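You operate a simulated robot arm through the tools that you are given. There is no shell and no other tool. Be economical: measure what you need, move in short steps, check, and stop when the job is done.

You run a simulated robot arm. Do the job below in one go: nothing can be reset, and whatever is moved stays where it is left.

## Task
Top up the rice jar from the open tin, well over half full.
Fine: stop short of the brim; none spilt; put the tin back where it was and press the jar's lid on again. Set down upright: open tin.

Only the result counts: the job must be done as asked and must still hold three seconds after the hand-in. Knocking over, shifting, dropping, spilling or breaking anything else fails it. A push-on lid holds only when it is set on centred and level and pressed home; a screw cap is set on level and turned clockwise until tight.

## Robot
A 7-joint arm with a two-finger parallel gripper, fixed in place. Base frame: the origin is at the foot of the arm, x ahead of it, y to its left, z up; the work surface is at about z = 0.75. Units: m, rad, N and s.
With the tool pointing down near the work surface it reaches from about 0.2 to 0.74 m from the base axis. Its first joint turns from -2.897 to 2.897 rad. Payload 1.57 kg.
The TCP is the grasp point between the finger pads, 0.03 m short of the fingertips. In the tool frame z runs along the fingers and y along their closing line. Largest opening 0.11 m; finger width 0.024, thickness 0.012; the body of the gripper, 0.048 by 0.112 m, starts 0.078 m behind the TCP.
Orientation is told as [roll, pitch, yaw] about the base's x, y, z axes, in that order, counted from this pose: with the fingers straight down and closing along the base's y, the tool's x points along the base's -x, its y along +y and its z along -z.

## Interface
- The arm moves only by the tool jog_arm. Its argument "targets" is a list of rows, each an object (a shift or turn left out is 0, a gripper value left out holds the last) with "jaw": the closure in counts, from 0 (fully open) to 255 (shut); "dp": the shift along the tool's x, y, z in units of 300 mm (1.0 is 300 mm), a list of three; "turn": the turn, a rotation vector about the tool's x, y, z in units of 180 degrees (1.0 is 180 degrees), a list of three. In form: [{"jaw": jaw, "dp": [dx, dy, dz], "turn": [ax, ay, az]}, ...]. A call has 1 to 10 rows; each row is the pose to reach, as a shift and turn from the pose commanded when the call began, along the tool's axes at that moment. A call with a number of a shift or a turn outside -1 to 1 is refused whole. Rows are played at 5 a second. More than 0.05 m and 0.15 rad between two rows, or a gripper value outside its range, and nothing of the call is played. A pose out of reach is approached as far as the arm can. The call stops where the force on the tool passes 40 N (or 10 N more than at its start, if that is more) or the arm is blocked; 0.2 s more then pass. Each finger travels about 0.045 m/s and halts on what it meets, pressing with about 21 N; the grip force reading is that of the motor and also rises with nothing between the fingers. The clock runs only during rows and for 0.2 s after the last one: add rows that repeat a pose to give the fingers time. It gives the time, the measured TCP pose, the force on the tool (base axes), the opening and the grip force at its end, in the units of the frame above (readings bear some noise), with the torque about the TCP (base axes, N m) and any sound that the robot's microphone picked up.
- Cameras (640 x 400 px; columns grow to the right, rows downward): "scene" is fixed at [0.0593, 0.6589, 1.5655]; the picture's right is [-0.34, -0.94, 0.00], its down [-0.85, 0.31, -0.43] and it looks along [0.41, -0.15, -0.90] (base axes); focal length 278 px, centre (320, 200). "wrist" rides on the gripper at [0.07, 0.016, -0.141] in the tool frame; the picture's right is [-0.23, 0.97, 0.00], its down [-0.85, -0.20, -0.48] and it looks along [-0.47, -0.11, 0.88] (tool axes); focal length 222 px, centre (320, 200).
- grab_frame(camera): a new picture of that camera. The clock stands still meanwhile.
- slide_trunk(by): slides the trunk up (or, below 0, down) by that many m; the arm rides with it, the base frame stays. It gives what a move gives, with no picture.
- probe_pixels(camera, pixels): for up to 12 pixels [column, row] of the newest picture of that camera ("zoom" is the newest enlarged one), the place [x, y, z] in the base frame of the surface seen there, good to about 0.003 m, but the place of the scene camera against the robot may be out by one fixed shift of up to 0.018 m in any direction. The clock stands still meanwhile.
- close_up(camera, box): a new picture of the part [left, top, right, bottom] of that camera's present view, enlarged. The clock stands still meanwhile.
- close_job(): hands the job in; it is judged then, once.

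Go step by step. Measure first, check grasps and placings, and put right what went wrong. The budget is 80 turns and 54 pictures, counting those below and the enlarged ones. Unless the task says otherwise, let go and move clear before handing in, and close with one line.

The tools are called after "Call:" as name(argument=value, ...) on one line, values as JSON. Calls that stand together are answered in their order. jog_arm: Moves the arm, as the interface text tells. Its arguments: {"type":"object","properties":{"targets":{"type":"array"}},"required":["targets"]} The other tools are called the same way: slide_trunk (by) slides the trunk up or down; grab_frame (camera) takes a picture; probe_pixels (camera, pixels) gives the place of the surface under pixels of a picture; close_up (camera, box) takes an enlarged picture of a part of a camera's view; close_job () hands the job in.

At the start:

```text
time_s: 0.0
ee_pos: [0.3096, 0.3825, 1.233]
tool_rot: [0.001, -0.003, 0.0]
force: [-0.1, -1.3, -0.2]
wrist_torque: [-0.01, -0.01, -0.01]
gripper_width: 0.11
gripper_force: 0.1
trunk travel left (down, up): [-0.5, 0.09]
```

scene: 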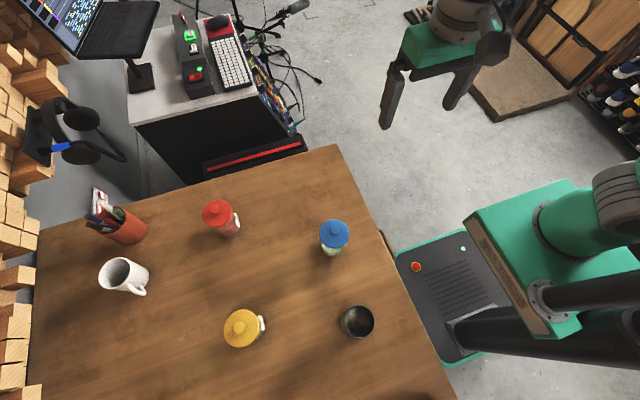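
wrist: 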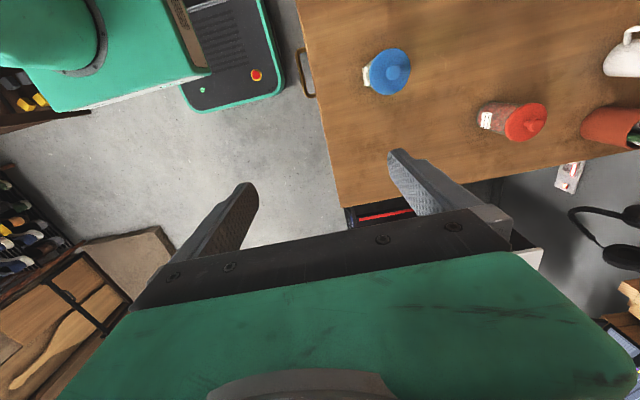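

The scene shows three lidded jars (red at 220,217, blue at 334,237, yellow at 242,328), a dark open tin at 357,321 and a mug. I'll zoom in to read the labels and contents.

Call:
close_up(camera="scene", box=[190, 180, 390, 360])

Call:
close_up(camera="wrist", box=[340, 20, 580, 170])

```text
2.22 times, centred on (290, 270) of scene
```

zoom: 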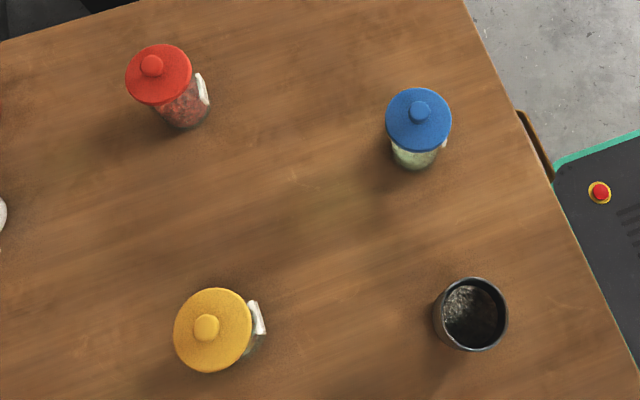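

```text
2.67 times, centred on (460, 95) of wrist
```

zoom: 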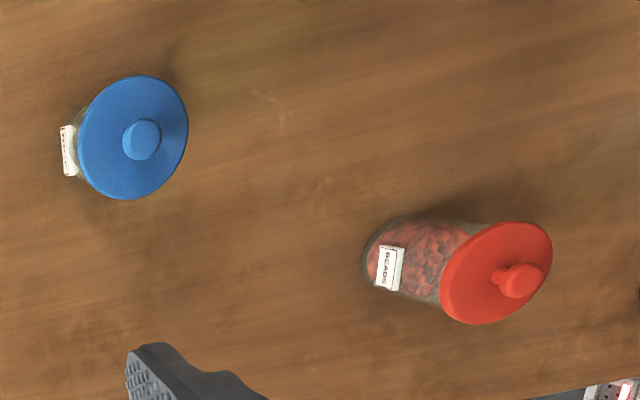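

Red is labelled BEADS; blue and yellow still need reading. I'll measure positions of the lids, the tin and the table.

Call:
probe_pixels(camera="scene", pixels=[[335, 227], [334, 243], [236, 326], [245, 335], [343, 313], [371, 322], [357, 335], [360, 307], [355, 322], [300, 280], [217, 208], [375, 280]])

Call:
probe_pixels(camera="wrist", pixels=[[393, 72], [380, 85], [388, 50], [530, 122], [487, 120], [440, 120], [366, 77]])

```text
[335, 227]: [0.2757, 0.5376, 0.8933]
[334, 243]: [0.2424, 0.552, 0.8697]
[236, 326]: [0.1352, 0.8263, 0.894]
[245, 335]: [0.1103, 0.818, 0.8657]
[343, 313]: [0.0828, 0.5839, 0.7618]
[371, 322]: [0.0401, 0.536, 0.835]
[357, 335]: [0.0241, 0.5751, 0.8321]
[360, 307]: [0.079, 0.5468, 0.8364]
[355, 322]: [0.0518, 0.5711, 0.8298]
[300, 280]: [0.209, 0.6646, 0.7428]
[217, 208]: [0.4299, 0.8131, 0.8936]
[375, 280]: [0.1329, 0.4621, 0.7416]
```

```text
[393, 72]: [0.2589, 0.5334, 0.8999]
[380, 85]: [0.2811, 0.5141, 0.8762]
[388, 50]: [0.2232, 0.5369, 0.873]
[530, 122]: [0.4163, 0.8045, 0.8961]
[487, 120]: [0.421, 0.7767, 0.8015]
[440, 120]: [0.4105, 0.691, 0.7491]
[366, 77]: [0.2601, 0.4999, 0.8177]
```

Blue jar stands at about (0.26, 0.53) with its label facing -y; the tin is near (0.06, 0.56). I'll lower the trunk so the wrist camera can read labels.

Call:
slide_trunk(by=-0.22)

Call:
grab_frame(camera="wrist")

```text
time_s: 2.3
ee_pos: [0.3083, 0.3823, 1.0128]
tool_rot: [0.0, -0.001, -0.001]
force: [0.3, 0.0, 0.6]
wrist_torque: [-0.01, 0.01, 0.0]
gripper_width: 0.1102
gripper_force: 0.0
trunk travel left (down, up): [-0.28, 0.31]
```

```text
49 pictures are left
```

wrist: 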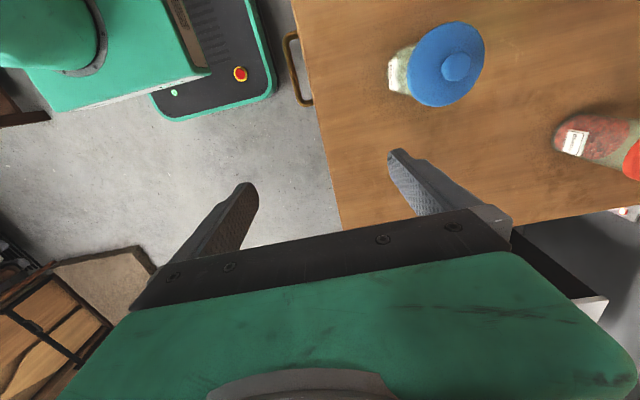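

The blue label is at about (396,72) but seen edge-on. I'll tilt the tool so the camera looks toward +y.

Call:
jog_arm(targets=[{"jaw": 0, "turn": [-0.045, 0, 0]}, {"turn": [-0.09, 0, 0]}, {"turn": [-0.135, 0, 0]}, {"turn": [-0.18, 0, 0]}, {"turn": [-0.225, 0, 0]}, {"turn": [-0.27, 0, 0]}, {"turn": [-0.3, 0, 0]}])

Call:
grab_frame(camera="wrist")

```text
time_s: 3.9
ee_pos: [0.3088, 0.3422, 1.0894]
tool_rot: [0.681, 0.011, 0.01]
force: [-0.2, 0.2, 0.7]
wrist_torque: [0.0, 0.0, 0.01]
gripper_width: 0.1099
gripper_force: 0.1
out of reach, approached as far as the arm can: row 1, 4, 5, 6, 7
trunk travel left (down, up): [-0.28, 0.31]
```

```text
48 pictures are left
```

wrist: 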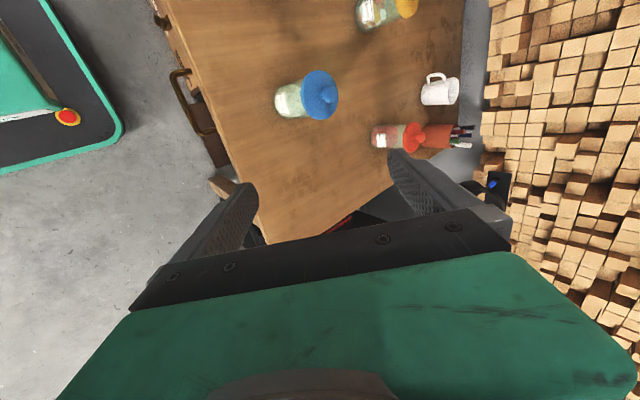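

Call:
close_up(camera="wrist", box=[250, 50, 370, 130])

Call:
close_up(camera="wrist", box=[340, 0, 430, 60])

```text
5.00 times, centred on (310, 90) of wrist
```

zoom: 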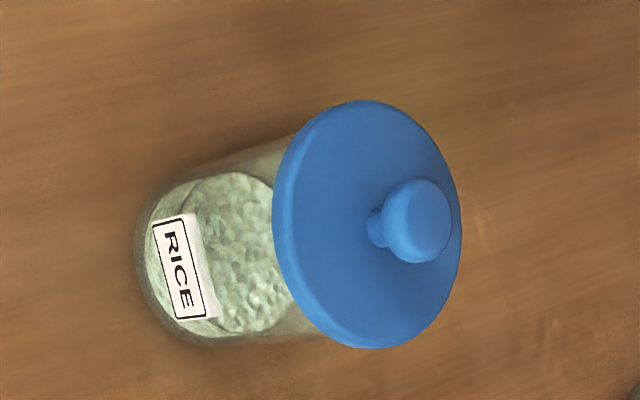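

```text
6.67 times, centred on (385, 30) of wrist
```

zoom: 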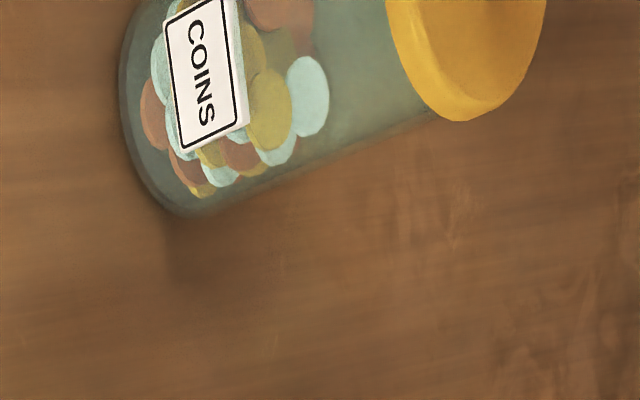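

Blue is RICE (about a third full), yellow is COINS. Now I'll measure the blue jar and lid in detail.

Call:
probe_pixels(camera="wrist", pixels=[[334, 94], [323, 72], [325, 118], [340, 98], [308, 90], [312, 72], [280, 85], [284, 115], [278, 96], [303, 90], [296, 100], [290, 125]])

```text
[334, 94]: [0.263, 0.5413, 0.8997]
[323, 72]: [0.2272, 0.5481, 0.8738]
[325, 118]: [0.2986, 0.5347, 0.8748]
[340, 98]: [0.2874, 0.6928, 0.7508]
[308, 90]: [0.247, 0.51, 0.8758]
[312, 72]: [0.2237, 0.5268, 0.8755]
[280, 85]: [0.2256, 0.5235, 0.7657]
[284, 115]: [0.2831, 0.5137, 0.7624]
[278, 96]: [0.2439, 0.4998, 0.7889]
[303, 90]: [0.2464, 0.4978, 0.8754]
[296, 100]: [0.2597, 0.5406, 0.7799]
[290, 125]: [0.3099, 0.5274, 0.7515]
```

Rice jar: centre about (0.262, 0.538), lid top 0.876, knob top 0.900, rice level about 0.78. I'll return the tool to vertical first.

Call:
jog_arm(targets=[{"turn": [0.045, 0, 0]}, {"turn": [0.09, 0, 0]}, {"turn": [0.135, 0, 0]}, {"turn": [0.18, 0, 0]}, {"turn": [0.225, 0, 0]}, {"turn": [0.27, 0, 0]}, {"turn": [0.3, 0, 0]}, {"turn": [0.3, 0, 0]}])

```text
time_s: 5.7
ee_pos: [0.3085, 0.3342, 1.0413]
tool_rot: [-0.261, 0.014, 0.01]
force: [0.3, 0.7, -0.4]
wrist_torque: [-0.11, 0.03, 0.0]
gripper_width: 0.11
gripper_force: 0.2
out of reach, approached as far as the arm can: row 6, 7, 8
trunk travel left (down, up): [-0.28, 0.31]
```

The commanded pose clamps to what was reached; roll is -0.261 now. I'll correct that, then see whether yaw works.

Call:
jog_arm(targets=[{"turn": [-0.042, 0, 0]}, {"turn": [-0.083, 0, 0]}, {"turn": [-0.083, 0, 0]}])

Call:
jog_arm(targets=[{"turn": [0, 0, 0.045]}, {"turn": [0, 0, 0.09]}, {"turn": [0, 0, 0.135]}, {"turn": [0, 0, 0.18]}, {"turn": [0, 0, 0.225]}, {"turn": [0, 0, 0.27]}, {"turn": [0, 0, 0.315]}, {"turn": [0, 0, 0.36]}, {"turn": [0, 0, 0.405]}, {"turn": [0, 0, 0.45]}])

```text
time_s: 6.5
ee_pos: [0.3078, 0.3332, 1.0417]
tool_rot: [0.002, 0.012, 0.011]
force: [-0.3, -0.3, 0.0]
wrist_torque: [-0.01, -0.02, 0.03]
gripper_width: 0.11
gripper_force: 0.0
trunk travel left (down, up): [-0.28, 0.31]
```

```text
time_s: 8.7
ee_pos: [0.3079, 0.3338, 1.0414]
tool_rot: [-0.011, 0.002, -1.406]
force: [0.1, -0.4, 0.0]
wrist_torque: [0.0, -0.03, -0.02]
gripper_width: 0.11
gripper_force: 0.1
trunk travel left (down, up): [-0.28, 0.31]
```

Yaw turns fine. I'll finish yaw to -90° while moving over the jar knob.

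Call:
jog_arm(targets=[{"dp": [0.12, -0.007, 0.02], "turn": [0, 0, 0.01]}, {"dp": [0.24, -0.014, 0.04], "turn": [0, 0, 0.02]}, {"dp": [0.36, -0.021, 0.06], "turn": [0, 0, 0.03]}, {"dp": [0.48, -0.028, 0.08], "turn": [0, 0, 0.04]}, {"dp": [0.6, -0.034, 0.1], "turn": [0, 0, 0.0525]}, {"dp": [0.7, -0.04, 0.1], "turn": [0, 0, 0.0525]}, {"dp": [0.7, -0.04, 0.1], "turn": [0, 0, 0.0525]}])

Call:
grab_frame(camera="wrist")

```text
time_s: 10.3
ee_pos: [0.2585, 0.5369, 1.0103]
tool_rot: [-0.012, 0.0, -1.568]
force: [-0.1, -0.5, -0.4]
wrist_torque: [-0.02, -0.01, -0.01]
gripper_width: 0.1099
gripper_force: 0.1
out of reach, approached as far as the arm can: row 6, 7
trunk travel left (down, up): [-0.28, 0.31]
```

```text
45 pictures are left
```

wrist: 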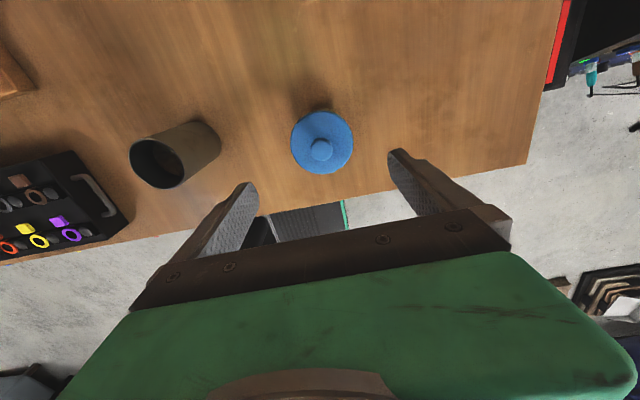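

The wrist view shows the lid at (321,145) and tin at (160,163). I'll probe lid, knob and tin rim with this camera.

Call:
probe_pixels(camera="wrist", pixels=[[321, 149], [292, 143], [351, 143], [324, 113], [322, 172], [345, 125], [131, 158], [183, 170], [155, 139], [160, 187], [160, 163], [215, 135]])

Call:
close_up(camera="wrist", box=[110, 90, 370, 210])

```text
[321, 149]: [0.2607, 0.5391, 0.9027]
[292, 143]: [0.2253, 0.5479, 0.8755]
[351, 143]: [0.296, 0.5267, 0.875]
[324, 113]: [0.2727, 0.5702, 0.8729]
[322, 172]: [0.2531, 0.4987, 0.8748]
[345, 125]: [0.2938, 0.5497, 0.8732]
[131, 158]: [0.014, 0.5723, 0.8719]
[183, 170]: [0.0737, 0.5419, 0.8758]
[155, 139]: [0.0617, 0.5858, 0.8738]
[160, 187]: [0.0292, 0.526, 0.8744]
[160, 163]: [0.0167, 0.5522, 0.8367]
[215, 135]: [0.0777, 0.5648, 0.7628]
```

```text
2.46 times, centred on (240, 150) of wrist
```

zoom: 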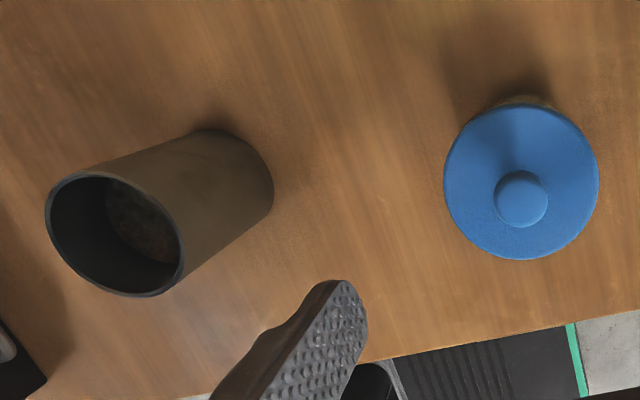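

Lid centre (0.262, 0.538), knob top 0.903; tin is taller than thought: rim z 0.875, centre (0.045, 0.556), diameter 0.067. I'll descend onto the knob, fingertips just above the lid.

Call:
jog_arm(targets=[{"dp": [0.004, 0.006, 0.12], "turn": [0, 0.004, 0]}, {"dp": [0.004, 0.01, 0.23], "turn": [0, 0.004, 0]}, {"dp": [0.004, 0.01, 0.3], "turn": [0, 0.004, 0]}, {"dp": [0.004, 0.01, 0.33], "turn": [0, 0.004, 0]}, {"dp": [0.004, 0.01, 0.33], "turn": [0, 0.004, 0]}])

Call:
grab_frame(camera="wrist")

```text
time_s: 11.5
ee_pos: [0.2606, 0.5368, 0.912]
tool_rot: [-0.013, 0.012, -1.57]
force: [0.6, 0.6, -0.4]
wrist_torque: [0.01, 0.0, 0.0]
gripper_width: 0.1103
gripper_force: 0.0
trunk travel left (down, up): [-0.28, 0.31]
```

```text
43 pictures are left
```

wrist: 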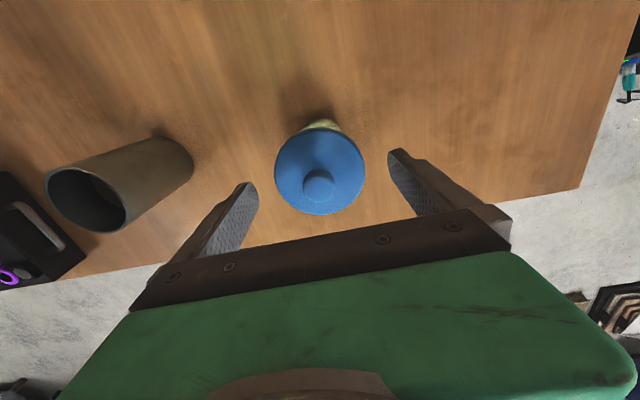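

Fingers straddle the knob (318,185). I'll trim the small tilt and close.

Call:
jog_arm(targets=[{"dp": [0.004, 0.004, 0.007], "turn": [-0.004, -0.004, 0]}, {"jaw": 255, "dp": [0.004, 0.004, 0.007], "turn": [-0.004, -0.004, 0]}, {"dp": [0.004, 0.004, 0.007], "turn": [-0.004, -0.004, 0]}, {"dp": [0.004, 0.004, 0.007], "turn": [-0.004, -0.004, 0]}, {"dp": [0.004, 0.004, 0.007], "turn": [-0.004, -0.004, 0]}, {"dp": [0.004, 0.004, 0.007], "turn": [-0.004, -0.004, 0]}, {"dp": [0.004, 0.004, 0.007], "turn": [-0.004, -0.004, 0]}, {"dp": [0.004, 0.004, 0.007], "turn": [-0.004, -0.004, 0]}])

```text
time_s: 13.3
ee_pos: [0.2609, 0.5372, 0.9095]
tool_rot: [-0.001, 0.001, -1.569]
force: [-1.6, 0.1, 0.4]
wrist_torque: [0.02, 0.04, -0.01]
gripper_width: 0.024
gripper_force: 21.3
trunk travel left (down, up): [-0.28, 0.31]
```

The knob is gripped (0.024 m, 21 N) and level. I'll lift slowly and check.

Call:
jog_arm(targets=[{"dp": [0, 0, -0.01]}, {"dp": [0, 0, -0.02]}, {"dp": [0, 0, -0.035]}, {"dp": [0, 0, -0.06]}])

Call:
close_up(camera="scene", box=[260, 160, 420, 260])

```text
time_s: 14.3
ee_pos: [0.2628, 0.5367, 0.9264]
tool_rot: [0.0, 0.001, -1.57]
force: [0.2, 1.0, -0.2]
wrist_torque: [-0.02, 0.0, 0.01]
gripper_width: 0.0262
gripper_force: 0.1
trunk travel left (down, up): [-0.28, 0.31]
heard: snap
```

```text
4.00 times, centred on (340, 210) of scene
```

zoom: 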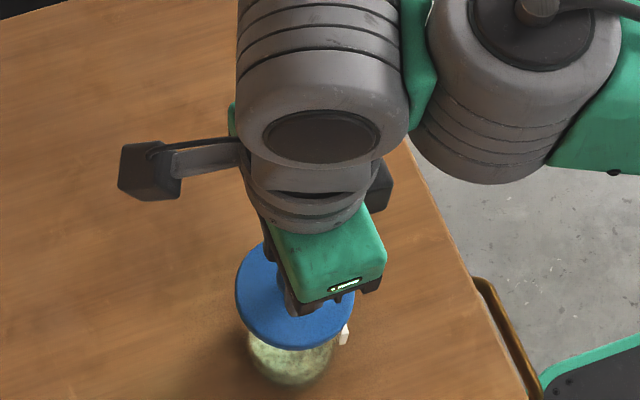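

A snap was heard but grip force reads 0.1 with width 0.0262; I'll look from the wrist camera.

Call:
close_up(camera="wrist", box=[220, 80, 440, 230])

```text
2.67 times, centred on (330, 155) of wrist
```

zoom: 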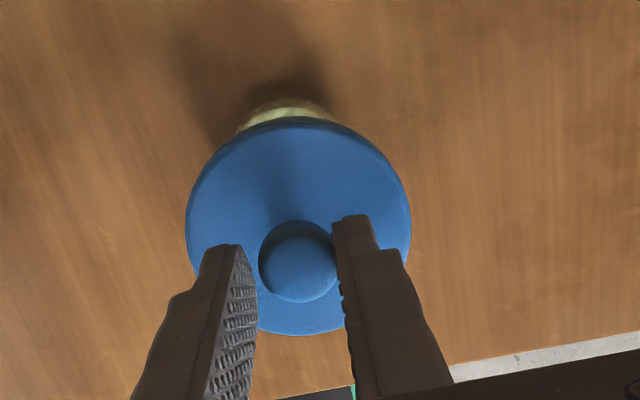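

Call:
probe_pixels(camera="zoom", pixels=[[230, 170], [370, 170], [300, 150], [305, 270], [285, 110], [210, 230], [395, 230]])

Call:
jog_arm(targets=[{"jaw": 255}, {"jaw": 255}])

```text
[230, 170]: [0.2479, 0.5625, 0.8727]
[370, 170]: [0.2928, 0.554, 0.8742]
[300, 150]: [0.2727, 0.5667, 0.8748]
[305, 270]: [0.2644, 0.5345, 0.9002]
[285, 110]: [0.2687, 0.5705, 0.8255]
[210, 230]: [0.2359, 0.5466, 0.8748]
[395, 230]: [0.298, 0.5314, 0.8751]
```

```text
time_s: 14.9
ee_pos: [0.2629, 0.5374, 0.9283]
tool_rot: [-0.001, 0.002, -1.569]
force: [-0.2, 0.4, 2.9]
wrist_torque: [0.03, 0.12, 0.04]
gripper_width: 0.0218
gripper_force: 21.0
trunk travel left (down, up): [-0.28, 0.31]
```

The lid is still at z 0.875; the fingers slipped up the knob. I'll open a little, go lower, and regrip.

Call:
jog_arm(targets=[{"jaw": 130}, {"jaw": 130, "dp": [0, 0, 0.04]}, {"jaw": 130, "dp": [0, 0, 0.067]}, {"jaw": 255, "dp": [0, 0, 0.067]}, {"dp": [0, 0, 0.067]}, {"dp": [0, 0, 0.067]}, {"dp": [0, 0, 0.067]}, {"dp": [0, 0, 0.067]}])

Call:
jog_arm(targets=[{"jaw": 255, "dp": [0, 0, -0.004]}, {"dp": [0, 0, -0.008]}, {"dp": [0, 0, -0.012]}, {"dp": [0, 0, -0.016]}, {"dp": [0, 0, -0.02]}])

```text
time_s: 16.7
ee_pos: [0.2628, 0.5377, 0.9063]
tool_rot: [-0.001, 0.0, -1.569]
force: [-0.5, -0.1, -0.1]
wrist_torque: [0.05, 0.05, -0.01]
gripper_width: 0.0242
gripper_force: 21.1
trunk travel left (down, up): [-0.28, 0.31]
heard: snap
```

```text
time_s: 17.9
ee_pos: [0.2629, 0.538, 0.9131]
tool_rot: [-0.001, 0.001, -1.57]
force: [-0.6, -0.3, -0.4]
wrist_torque: [0.01, -0.03, 0.01]
gripper_width: 0.024
gripper_force: 20.7
trunk travel left (down, up): [-0.28, 0.31]
heard: snap
```

Snap again, with grip intact and the force small: the lid seems off now. I'll raise further slowly and verify with a picture.

Call:
jog_arm(targets=[{"dp": [0, 0, -0.01]}, {"dp": [0, 0, -0.03]}, {"dp": [0, 0, -0.06]}, {"dp": [0, 0, -0.1]}, {"dp": [0, 0, -0.15]}])

Call:
grab_frame(camera="wrist")

```text
time_s: 19.1
ee_pos: [0.2628, 0.5379, 0.958]
tool_rot: [0.0, 0.0, -1.568]
force: [0.0, -0.4, -0.6]
wrist_torque: [0.03, 0.02, 0.02]
gripper_width: 0.0242
gripper_force: 21.1
trunk travel left (down, up): [-0.28, 0.31]
```

```text
40 pictures are left
```

wrist: 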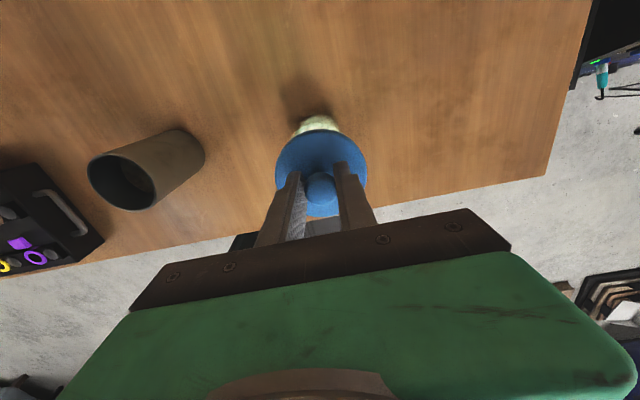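

Call:
probe_pixels(camera="wrist", pixels=[[318, 121], [310, 128], [285, 160], [360, 160], [322, 140], [305, 105]])

Call:
close_up(camera="scene", box=[260, 180, 420, 280])

```text
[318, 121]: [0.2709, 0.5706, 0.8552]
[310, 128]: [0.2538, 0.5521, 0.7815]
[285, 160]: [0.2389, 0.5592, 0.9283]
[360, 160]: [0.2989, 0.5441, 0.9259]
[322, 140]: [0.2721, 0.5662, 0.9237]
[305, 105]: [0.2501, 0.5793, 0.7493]
```

```text
4.00 times, centred on (340, 230) of scene
```

zoom: 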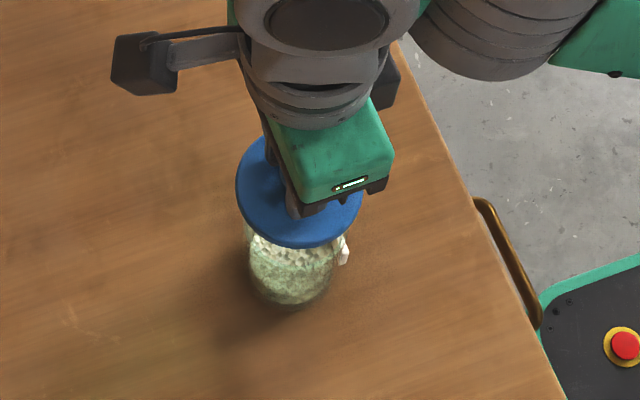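

Lid is off and the jar stands undisturbed (rice surface z≈0.78). I'll carry the lid to free table at about (0.16, 0.63) and lower it.

Call:
jog_arm(targets=[{"dp": [0.06, -0.068, 0]}, {"dp": [0.12, -0.137, 0]}, {"dp": [0.184, -0.205, 0]}, {"dp": [0.245, -0.274, 0]}, {"dp": [0.307, -0.343, 0]}, {"dp": [0.307, -0.343, 0.15]}, {"dp": [0.307, -0.343, 0.3]}, {"dp": [0.307, -0.343, 0.42]}, {"dp": [0.307, -0.343, 0.48]}, {"dp": [0.307, -0.343, 0.48]}])

Call:
grab_frame(camera="scene")

```text
time_s: 21.3
ee_pos: [0.1602, 0.629, 0.8136]
tool_rot: [0.001, 0.0, -1.569]
force: [0.6, -0.3, 0.1]
wrist_torque: [0.05, 0.04, 0.01]
gripper_width: 0.024
gripper_force: 21.6
out of reach, approached as far as the arm can: row 4, 5, 6
trunk travel left (down, up): [-0.28, 0.31]
```

```text
38 pictures are left
```

scene: 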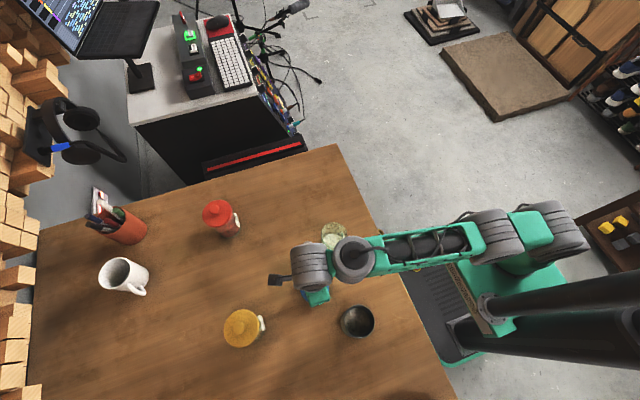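

Position is good at (0.160, 0.629, 0.814). I'll lower in small steps until the lid meets the table.

Call:
jog_arm(targets=[{"dp": [0, 0, 0.015]}, {"dp": [0, 0, 0.03]}, {"dp": [0, 0, 0.04]}, {"dp": [0, 0, 0.05]}, {"dp": [0, 0, 0.06]}])

Call:
close_up(camera="wrist", box=[200, 60, 460, 230])

```text
time_s: 22.5
ee_pos: [0.1601, 0.6285, 0.7979]
tool_rot: [0.001, 0.005, -1.569]
force: [0.9, 0.8, 8.3]
wrist_torque: [-0.15, -0.03, 0.03]
gripper_width: 0.0241
gripper_force: 20.7
trunk travel left (down, up): [-0.28, 0.31]
```

```text
2.35 times, centred on (330, 145) of wrist
```

zoom: 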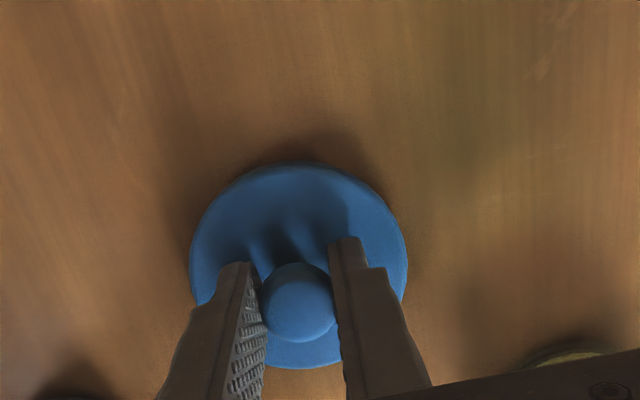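

Contact at 8 N: the lid rests on the table. Release and go up.

Call:
jog_arm(targets=[{"jaw": 150, "dp": [0, 0, -0.005]}, {"jaw": 100, "dp": [0, 0, -0.005]}, {"jaw": 60, "dp": [0, 0, -0.005]}, {"jaw": 60, "dp": [0, 0, -0.1]}, {"dp": [0, 0, -0.25]}, {"jaw": 0, "dp": [0, 0, -0.4]}, {"dp": [-0.15, 0, -0.5]}, {"dp": [-0.3, 0, -0.55]}, {"dp": [-0.45, 0, -0.55]}, {"dp": [-0.6, 0, -0.55]}])

Call:
grab_frame(camera="scene")

```text
refused: row 7 steps farther than a row can; nothing moved
```

```text
36 pictures are left
```

scene: 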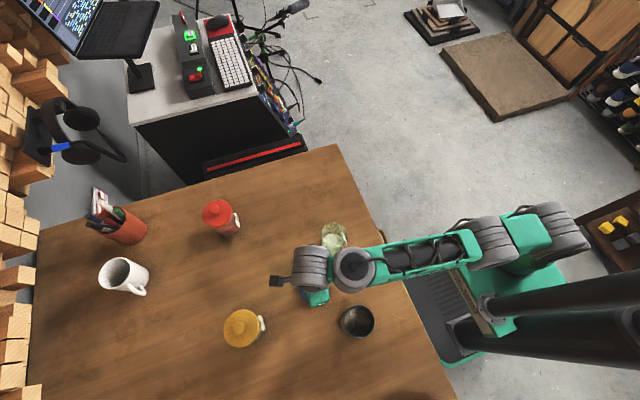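

Call:
jog_arm(targets=[{"jaw": 150, "dp": [0, 0, -0.005]}, {"jaw": 100, "dp": [0, 0, -0.005]}, {"jaw": 60, "dp": [0, 0, -0.005]}, {"jaw": 60, "dp": [0, 0, -0.1]}, {"dp": [0, 0, -0.25]}, {"jaw": 0, "dp": [0, 0, -0.4]}, {"dp": [-0.12, 0, -0.48]}, {"dp": [-0.27, 0, -0.48]}, {"dp": [-0.42, 0, -0.48]}, {"dp": [-0.57, 0, -0.48]}])

Call:
grab_frame(camera="wrist")

```text
time_s: 24.7
ee_pos: [0.16, 0.459, 0.9399]
tool_rot: [0.0, 0.0, -1.567]
force: [-0.7, 0.1, -0.6]
wrist_torque: [-0.03, -0.01, 0.0]
gripper_width: 0.1098
gripper_force: 0.1
out of reach, approached as far as the arm can: row 6
trunk travel left (down, up): [-0.28, 0.31]
```

```text
35 pictures are left
```

wrist: 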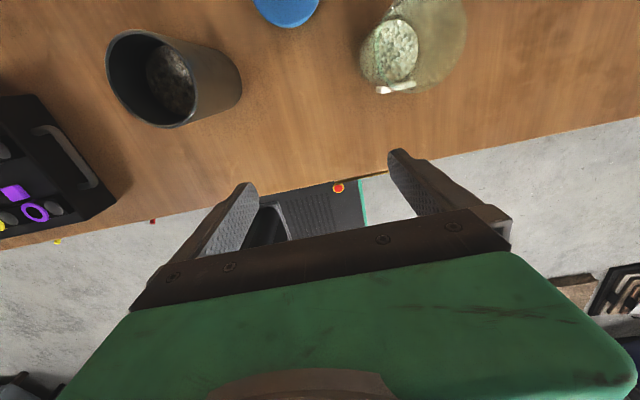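

Lid rests at (285,8); jar open and tin contents are visible. I'll measure fill levels and rims.

Call:
close_up(camera="wrist", box=[90, 0, 490, 130])

Call:
probe_pixels(camera="wrist", pixels=[[170, 75], [165, 95], [175, 65], [108, 65], [195, 95], [140, 32], [170, 125], [395, 50], [380, 60], [365, 75], [465, 25], [455, 65]])

```text
1.60 times, centred on (290, 65) of wrist
```

zoom: 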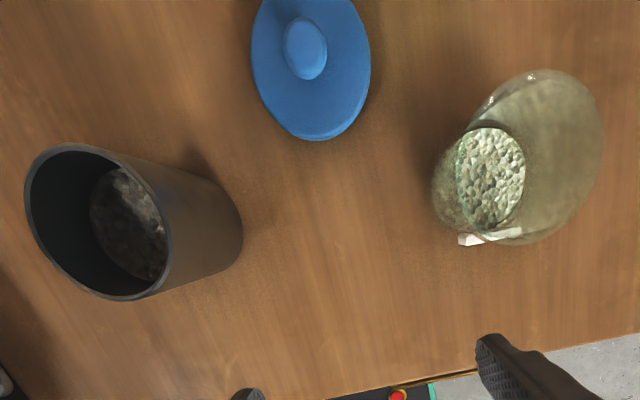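

```text
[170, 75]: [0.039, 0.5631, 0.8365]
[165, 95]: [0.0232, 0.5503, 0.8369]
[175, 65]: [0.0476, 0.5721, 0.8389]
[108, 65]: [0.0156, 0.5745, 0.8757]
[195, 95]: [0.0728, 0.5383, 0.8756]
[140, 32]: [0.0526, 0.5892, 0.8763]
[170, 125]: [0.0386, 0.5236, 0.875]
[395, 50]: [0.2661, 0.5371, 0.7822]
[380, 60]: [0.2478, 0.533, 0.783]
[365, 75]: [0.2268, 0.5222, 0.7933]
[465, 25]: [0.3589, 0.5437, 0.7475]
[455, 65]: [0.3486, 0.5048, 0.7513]
```

Tin level z≈0.837 (0.085 of its 0.125 m), so I must meter the pour. I'll move toward the tin, above it, then tilt the tool to horizontal (pointing +y) to grip the tin from the side.

Call:
jog_arm(targets=[{"dp": [0.03, -0.09, -0.05]}, {"dp": [0.06, -0.18, -0.1]}, {"dp": [0.09, -0.27, -0.15]}, {"dp": [0.12, -0.36, -0.2]}, {"dp": [0.137, -0.383, -0.2]}])

Call:
jog_arm(targets=[{"turn": [0, 0.045, 0]}, {"turn": [0, 0.09, 0]}, {"turn": [0, 0.135, 0]}, {"turn": [0, 0.18, 0]}, {"turn": [0, 0.225, 0]}, {"turn": [0, 0.27, 0]}])

```text
time_s: 25.9
ee_pos: [0.0615, 0.489, 0.9862]
tool_rot: [-0.01, 0.002, -1.568]
force: [0.7, 0.2, 0.1]
wrist_torque: [-0.03, 0.03, 0.0]
gripper_width: 0.1099
gripper_force: 0.1
out of reach, approached as far as the arm can: row 4, 5
trunk travel left (down, up): [-0.28, 0.31]
```

```text
time_s: 27.3
ee_pos: [0.0235, 0.5393, 1.0882]
tool_rot: [0.015, 0.832, -1.57]
force: [0.2, 0.1, -0.6]
wrist_torque: [-0.02, 0.01, 0.01]
gripper_width: 0.1102
gripper_force: 0.0
out of reach, approached as far as the arm can: row 1, 2, 4, 5, 6
trunk travel left (down, up): [-0.28, 0.31]
```

Tilting lifted the TCP to z 1.088, so the wrist wants a lower trunk. I'll lower the trunk 0.12 and continue tilting.

Call:
slide_trunk(by=-0.1)

Call:
jog_arm(targets=[{"turn": [0, 0.045, 0]}, {"turn": [0, 0.09, 0]}, {"turn": [0, 0.135, 0]}, {"turn": [0, 0.18, 0]}, {"turn": [0, 0.225, 0]}, {"turn": [0, 0.235, 0]}, {"turn": [0, 0.235, 0]}])

```text
time_s: 28.7
ee_pos: [0.0239, 0.5411, 0.9876]
tool_rot: [0.016, 0.827, -1.57]
force: [-0.3, 0.1, 0.0]
wrist_torque: [0.02, 0.02, 0.0]
gripper_width: 0.1099
gripper_force: 0.0
trunk travel left (down, up): [-0.18, 0.41]
```

```text
time_s: 30.3
ee_pos: [0.0119, 0.5254, 1.0181]
tool_rot: [1.346, 1.474, -0.253]
force: [0.5, 0.0, -0.2]
wrist_torque: [-0.02, -0.04, -0.01]
gripper_width: 0.1099
gripper_force: 0.1
out of reach, approached as far as the arm can: row 1, 2, 3, 4, 5, 6, 7
trunk travel left (down, up): [-0.18, 0.41]
```

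The tool is now nearly horizontal along +y (slight roll). I'll trim the orientation and see whether it will go down toward z 0.95 over the tin.

Call:
jog_arm(targets=[{"dp": [0, 0.045, 0.055], "turn": [0.009, 0.006, 0.03]}, {"dp": [0, 0.09, 0.11], "turn": [0.009, 0.006, 0.03]}, {"dp": [-0.08, 0.09, 0.11], "turn": [0.009, 0.006, 0.03]}, {"dp": [-0.16, 0.09, 0.11], "turn": [0.009, 0.006, 0.03]}, {"dp": [-0.237, 0.09, 0.11], "turn": [0.009, 0.006, 0.03]}, {"dp": [-0.237, 0.09, 0.11], "turn": [0.009, 0.006, 0.03]}])

Call:
grab_frame(camera="scene")

```text
time_s: 31.7
ee_pos: [0.0507, 0.5549, 0.9692]
tool_rot: [1.511, 1.438, -0.055]
force: [0.8, 0.5, -0.3]
wrist_torque: [0.01, -0.01, -0.02]
gripper_width: 0.1099
gripper_force: 0.0
out of reach, approached as far as the arm can: row 1, 2, 3, 4, 5, 6
trunk travel left (down, up): [-0.18, 0.41]
```

```text
33 pictures are left
```

scene: 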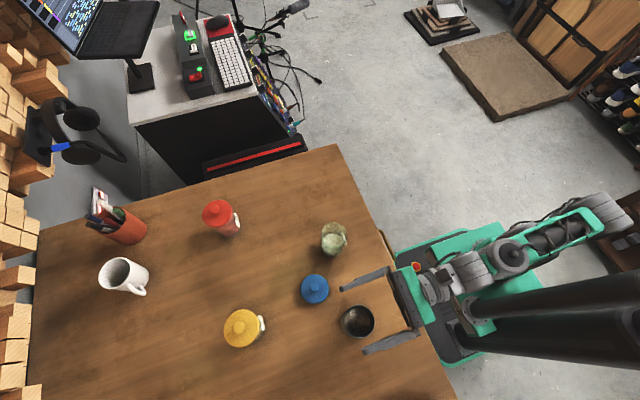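

The tool is horizontal straddling above the tin, but rolled about -0.13 rad (tool x leaning to -x). I'll test whether it can roll back.

Call:
jog_arm(targets=[{"turn": [0, 0, 0.02]}, {"turn": [0, 0, 0.042]}, {"turn": [0, 0, 0.042]}, {"turn": [0, 0, 0.042]}])

```text
time_s: 32.7
ee_pos: [0.0522, 0.5548, 0.9697]
tool_rot: [1.513, 1.439, -0.057]
force: [0.5, -0.4, -0.5]
wrist_torque: [0.01, 0.02, 0.0]
gripper_width: 0.1097
gripper_force: 0.0
out of reach, approached as far as the arm can: row 1, 2, 3, 4
trunk travel left (down, up): [-0.18, 0.41]
```

Roll is at a joint limit. Pointing the tool off-radial may free it; I'll test a yaw of -18° with the roll correction, staying above the tin.

Call:
jog_arm(targets=[{"turn": [-0.035, 0, 0.01]}, {"turn": [-0.07, 0, 0.02]}, {"turn": [-0.1, 0, 0.03]}, {"turn": [-0.1, 0, 0.042]}, {"turn": [-0.1, 0, 0.042]}])

```text
time_s: 34.1
ee_pos: [0.11, 0.5443, 1.0208]
tool_rot: [1.117, 1.502, -0.886]
force: [0.1, 0.0, -0.7]
wrist_torque: [-0.02, 0.02, 0.01]
gripper_width: 0.1099
gripper_force: 0.1
out of reach, approached as far as the arm can: row 1, 2, 3, 4, 5
trunk travel left (down, up): [-0.18, 0.41]
stopped in row 5: the arm was blocked; the commanded pose is now the measured one
```

Roll error shrank to ~3.5° with azimuth 65°, but the arm reports blocked; I'll look at it.

Call:
grab_frame(camera="scene")

```text
32 pictures are left
```

scene: 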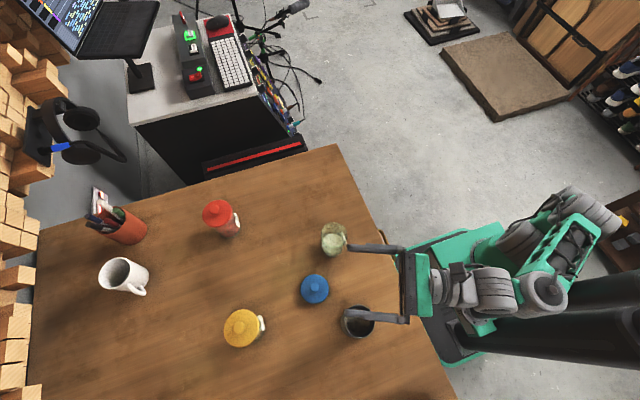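

Only open air is near the fingers; folding so far inward blocks. I'll return to pointing about radially at the tin (azimuth ~84°), TCP slightly past the tin's centre to relax the fold.

Call:
jog_arm(targets=[{"dp": [0, -0.08, -0.007], "turn": [0.035, 0.003, 0]}, {"dp": [0, -0.16, -0.014], "turn": [0.07, 0.006, 0]}, {"dp": [0, -0.237, -0.02], "turn": [0.105, 0.01, 0]}, {"dp": [-0.08, -0.237, -0.02], "turn": [0.105, 0.01, 0]}, {"dp": [-0.153, -0.237, -0.02], "turn": [0.105, 0.01, 0]}, {"dp": [-0.153, -0.237, -0.02], "turn": [0.105, 0.01, 0]}])

Call:
slide_trunk(by=-0.04)

```text
time_s: 35.5
ee_pos: [0.0426, 0.5596, 0.9986]
tool_rot: [1.322, 1.448, -0.352]
force: [0.1, -0.2, -0.1]
wrist_torque: [0.01, -0.02, 0.03]
gripper_width: 0.11
gripper_force: 0.1
out of reach, approached as far as the arm can: row 1, 2, 3, 4, 5, 6
trunk travel left (down, up): [-0.18, 0.41]
```

```text
time_s: 36.3
ee_pos: [0.042, 0.5593, 0.9598]
tool_rot: [1.322, 1.448, -0.349]
force: [0.1, -0.3, 1.3]
wrist_torque: [0.02, 0.01, 0.0]
gripper_width: 0.1101
gripper_force: 0.0
trunk travel left (down, up): [-0.14, 0.45]
```

Pose is radial and level apart from a ~7° roll lean, TCP (0.042, 0.559). The trunk can lower the arm straight down around the tin; do half first and check.

Call:
slide_trunk(by=-0.07)

Call:
grab_frame(camera="wrist")

Call:
close_up(camera="scene", box=[290, 210, 490, 350])

```text
time_s: 37.4
ee_pos: [0.0432, 0.5608, 0.8876]
tool_rot: [1.322, 1.45, -0.351]
force: [-0.3, 0.3, -1.0]
wrist_torque: [0.04, -0.01, -0.01]
gripper_width: 0.1099
gripper_force: 0.1
trunk travel left (down, up): [-0.07, 0.52]
```

```text
31 pictures are left
```

wrist: 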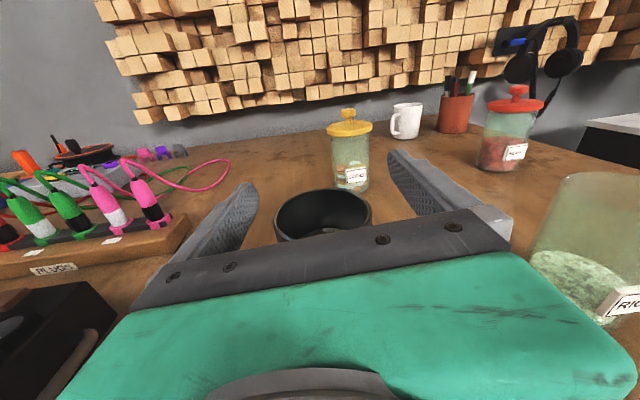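

```text
2.86 times, centred on (390, 280) of scene
```

zoom: 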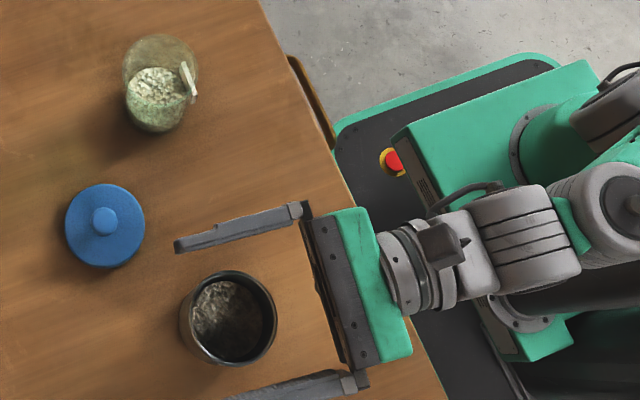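

Fingers straddle the tin. There are other items to the left (wooden block at 190,215; black box at 100,290); I'll check their distance before going down.

Call:
probe_pixels(camera="wrist", pixels=[[190, 215], [170, 255], [125, 290], [110, 310], [60, 270], [275, 215], [370, 210], [322, 190], [600, 260], [350, 185]])

```text
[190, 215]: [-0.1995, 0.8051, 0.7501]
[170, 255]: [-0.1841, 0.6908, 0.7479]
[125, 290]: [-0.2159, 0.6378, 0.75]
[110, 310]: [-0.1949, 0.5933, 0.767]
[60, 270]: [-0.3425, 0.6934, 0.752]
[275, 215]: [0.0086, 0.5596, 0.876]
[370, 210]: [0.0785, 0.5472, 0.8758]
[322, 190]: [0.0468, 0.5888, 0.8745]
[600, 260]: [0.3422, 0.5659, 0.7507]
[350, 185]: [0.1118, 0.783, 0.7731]
```

Clutter is ≥0.15 m away; tin centre is (0.044, 0.555). Lower the trunk the rest and then close.

Call:
slide_trunk(by=-0.065)

Call:
grab_frame(camera="wrist")

```text
time_s: 38.4
ee_pos: [0.044, 0.5597, 0.8238]
tool_rot: [1.321, 1.449, -0.35]
force: [-0.4, 0.1, 0.4]
wrist_torque: [-0.01, 0.01, 0.01]
gripper_width: 0.1099
gripper_force: 0.0
trunk travel left (down, up): [-0.005, 0.585]
```

```text
29 pictures are left
```

wrist: 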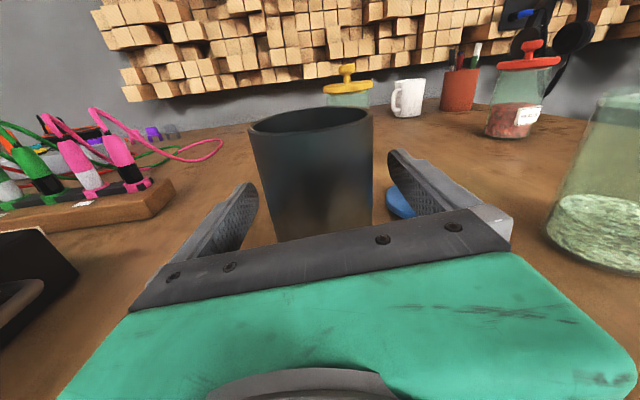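

Tin (312,170) sits between the fingers. Close gently.

Call:
jog_arm(targets=[{"jaw": 75}, {"jaw": 75}, {"jaw": 85}, {"jaw": 95}, {"jaw": 105}, {"jaw": 150}, {"jaw": 255}, {"jaw": 255}, {"jaw": 255}])

Call:
grab_frame(camera="wrist")

```text
time_s: 40.4
ee_pos: [0.044, 0.5594, 0.8234]
tool_rot: [1.321, 1.45, -0.351]
force: [-1.2, 0.9, 0.1]
wrist_torque: [0.04, 0.19, -0.01]
gripper_width: 0.0734
gripper_force: 21.1
trunk travel left (down, up): [-0.005, 0.585]
```

```text
28 pictures are left
```

wrist: 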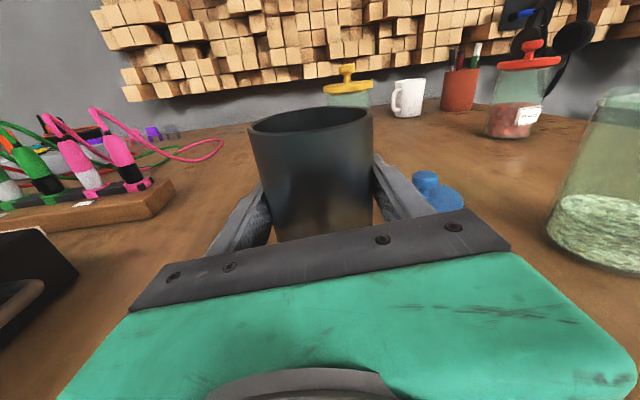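

Gripped at 0.0734 m with 21 N; tin still upright. Lift with the trunk and check.

Call:
slide_trunk(by=0.04)

Call:
close_up(camera="wrist", box=[180, 80, 460, 260])

```text
time_s: 41.2
ee_pos: [0.0423, 0.5603, 0.8629]
tool_rot: [1.314, 1.449, -0.358]
force: [-0.1, -1.0, -3.8]
wrist_torque: [0.06, 0.04, -0.01]
gripper_width: 0.0698
gripper_force: 20.9
trunk travel left (down, up): [-0.045, 0.545]
```

```text
2.22 times, centred on (320, 170) of wrist
```

zoom: 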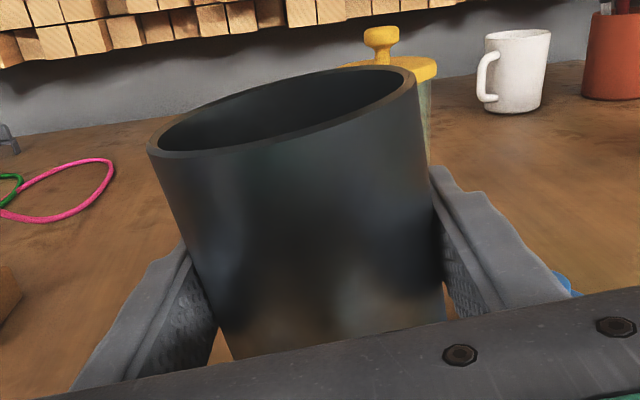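

Tin is held flush, diameter 0.070, weight ~3.8 N. I'll raise the trunk and carry the tin over to the +x side of the jar (it must pour toward -x because of the roll limit).

Call:
slide_trunk(by=0.15)

Call:
jog_arm(targets=[{"dp": [-0.014, 0.1165, 0]}, {"dp": [-0.028, 0.233, 0]}, {"dp": [-0.041, 0.35, 0]}, {"dp": [-0.055, 0.466, 0]}, {"dp": [-0.069, 0.5825, 0]}, {"dp": [-0.083, 0.7, 0]}, {"dp": [-0.096, 0.8155, 0]}, {"dp": [-0.11, 0.932, 0]}, {"dp": [-0.11, 0.932, 0]}])

Call:
grab_frame(camera="scene")

```text
time_s: 43.0
ee_pos: [0.0423, 0.5592, 1.0125]
tool_rot: [1.315, 1.449, -0.356]
force: [0.8, 0.4, -2.9]
wrist_torque: [0.01, 0.07, 0.02]
gripper_width: 0.0698
gripper_force: 21.0
trunk travel left (down, up): [-0.195, 0.395]
```

```text
time_s: 45.0
ee_pos: [0.3224, 0.5297, 1.012]
tool_rot: [1.314, 1.447, -0.357]
force: [0.6, 1.1, -3.0]
wrist_torque: [0.01, -0.01, 0.02]
gripper_width: 0.0694
gripper_force: 20.9
trunk travel left (down, up): [-0.195, 0.395]
```

```text
26 pictures are left
```

scene: 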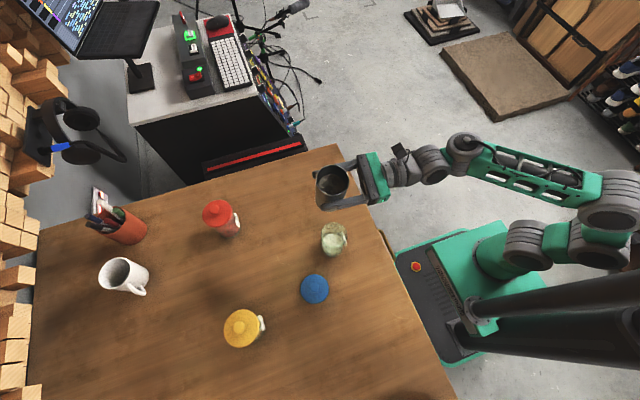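

Carried cleanly to (0.322, 0.530). I'll tilt to about 40° up here first.

Call:
jog_arm(targets=[{"turn": [0, 0, -0.04]}, {"turn": [0, 0, -0.08]}, {"turn": [0, 0, -0.12]}, {"turn": [0, 0, -0.15]}, {"turn": [0, 0, -0.18]}, {"turn": [0, 0, -0.18]}])

Call:
slide_trunk(by=-0.08)

Call:
grab_frame(camera="wrist")

```text
time_s: 46.4
ee_pos: [0.3225, 0.5303, 1.0138]
tool_rot: [1.523, 0.886, -0.142]
force: [0.0, -1.2, -2.6]
wrist_torque: [0.01, 0.0, 0.0]
gripper_width: 0.0695
gripper_force: 21.1
trunk travel left (down, up): [-0.195, 0.395]
```

```text
time_s: 47.6
ee_pos: [0.3219, 0.5309, 0.933]
tool_rot: [1.523, 0.887, -0.141]
force: [-0.3, -0.8, -3.7]
wrist_torque: [-0.01, 0.09, -0.03]
gripper_width: 0.0693
gripper_force: 20.6
trunk travel left (down, up): [-0.115, 0.475]
```

```text
25 pictures are left
```

wrist: 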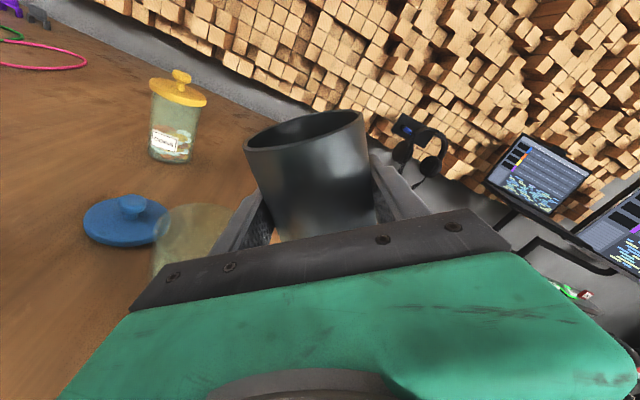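

Tilt is ~39°. I'll probe the tin's lip and the jar to verify alignment before tilting further.

Call:
probe_pixels(camera="wrist", pixels=[[247, 149], [361, 114], [300, 119], [310, 133], [195, 206], [170, 214], [215, 212], [160, 270]])

Call:
close_up(camera="scene", box=[270, 150, 410, 270])

```text
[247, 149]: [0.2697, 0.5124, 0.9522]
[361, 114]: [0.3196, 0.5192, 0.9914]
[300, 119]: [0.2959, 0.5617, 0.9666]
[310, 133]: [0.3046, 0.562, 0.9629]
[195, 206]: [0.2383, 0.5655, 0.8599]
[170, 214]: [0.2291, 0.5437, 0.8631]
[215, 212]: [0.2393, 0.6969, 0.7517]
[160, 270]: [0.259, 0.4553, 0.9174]
```

```text
3.33 times, centred on (340, 210) of scene
```

zoom: 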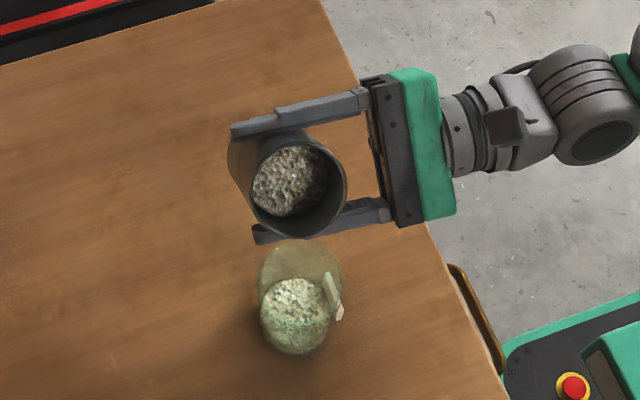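

Lip is over the jar centre at (0.262, 0.539), jar rim z≈0.862, and the tin holds rice. Tilt on to ~62° and watch.

Call:
jog_arm(targets=[{"turn": [0, 0, -0.03]}, {"turn": [0, 0, -0.06]}, {"turn": [0, 0, -0.09]}, {"turn": [0, 0, -0.11]}, {"turn": [0, 0, -0.128]}, {"turn": [0, 0, -0.128]}, {"turn": [0, 0, -0.128]}])

Call:
close_up(camera="scene", box=[270, 150, 410, 270])

```text
time_s: 49.2
ee_pos: [0.3235, 0.5298, 0.9333]
tool_rot: [1.536, 0.483, -0.12]
force: [-0.8, -1.0, -2.9]
wrist_torque: [-0.01, 0.05, -0.03]
gripper_width: 0.0694
gripper_force: 20.8
trunk travel left (down, up): [-0.115, 0.475]
```

```text
3.33 times, centred on (340, 210) of scene
```

zoom: 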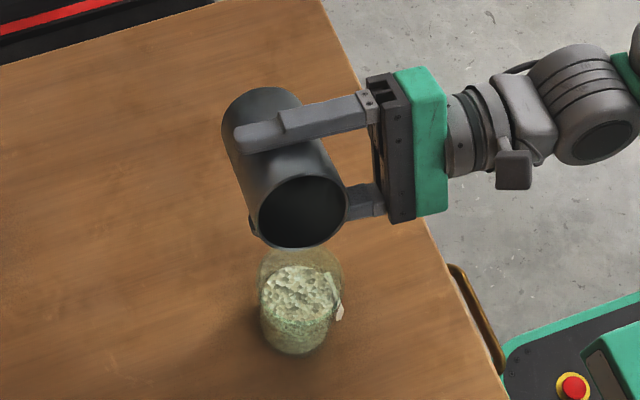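

Rice seems to have begun flowing: the jar's surface looks higher. I'll measure levels.

Call:
probe_pixels(camera="zoom", pixels=[[300, 285], [280, 290], [320, 290], [300, 310], [300, 270], [300, 205], [290, 230], [200, 330], [330, 370], [240, 300]])

Call:
grab_frame(camera="wrist")

```text
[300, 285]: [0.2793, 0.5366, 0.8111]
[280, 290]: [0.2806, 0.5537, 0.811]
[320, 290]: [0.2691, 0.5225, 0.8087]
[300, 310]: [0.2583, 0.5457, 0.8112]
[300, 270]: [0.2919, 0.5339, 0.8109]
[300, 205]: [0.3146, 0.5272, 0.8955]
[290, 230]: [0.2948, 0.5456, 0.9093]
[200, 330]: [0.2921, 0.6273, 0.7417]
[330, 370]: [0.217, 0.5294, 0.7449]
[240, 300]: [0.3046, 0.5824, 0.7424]
```

```text
22 pictures are left
```

wrist: 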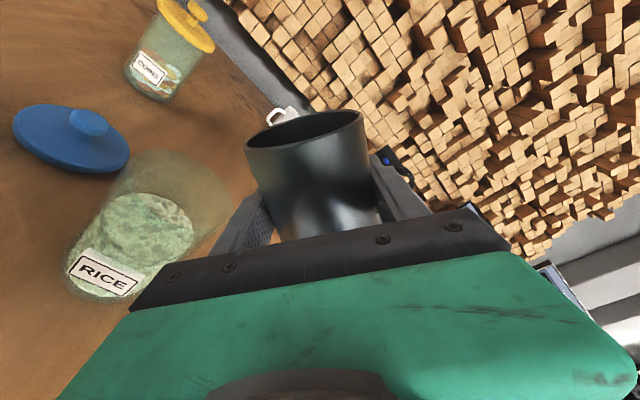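

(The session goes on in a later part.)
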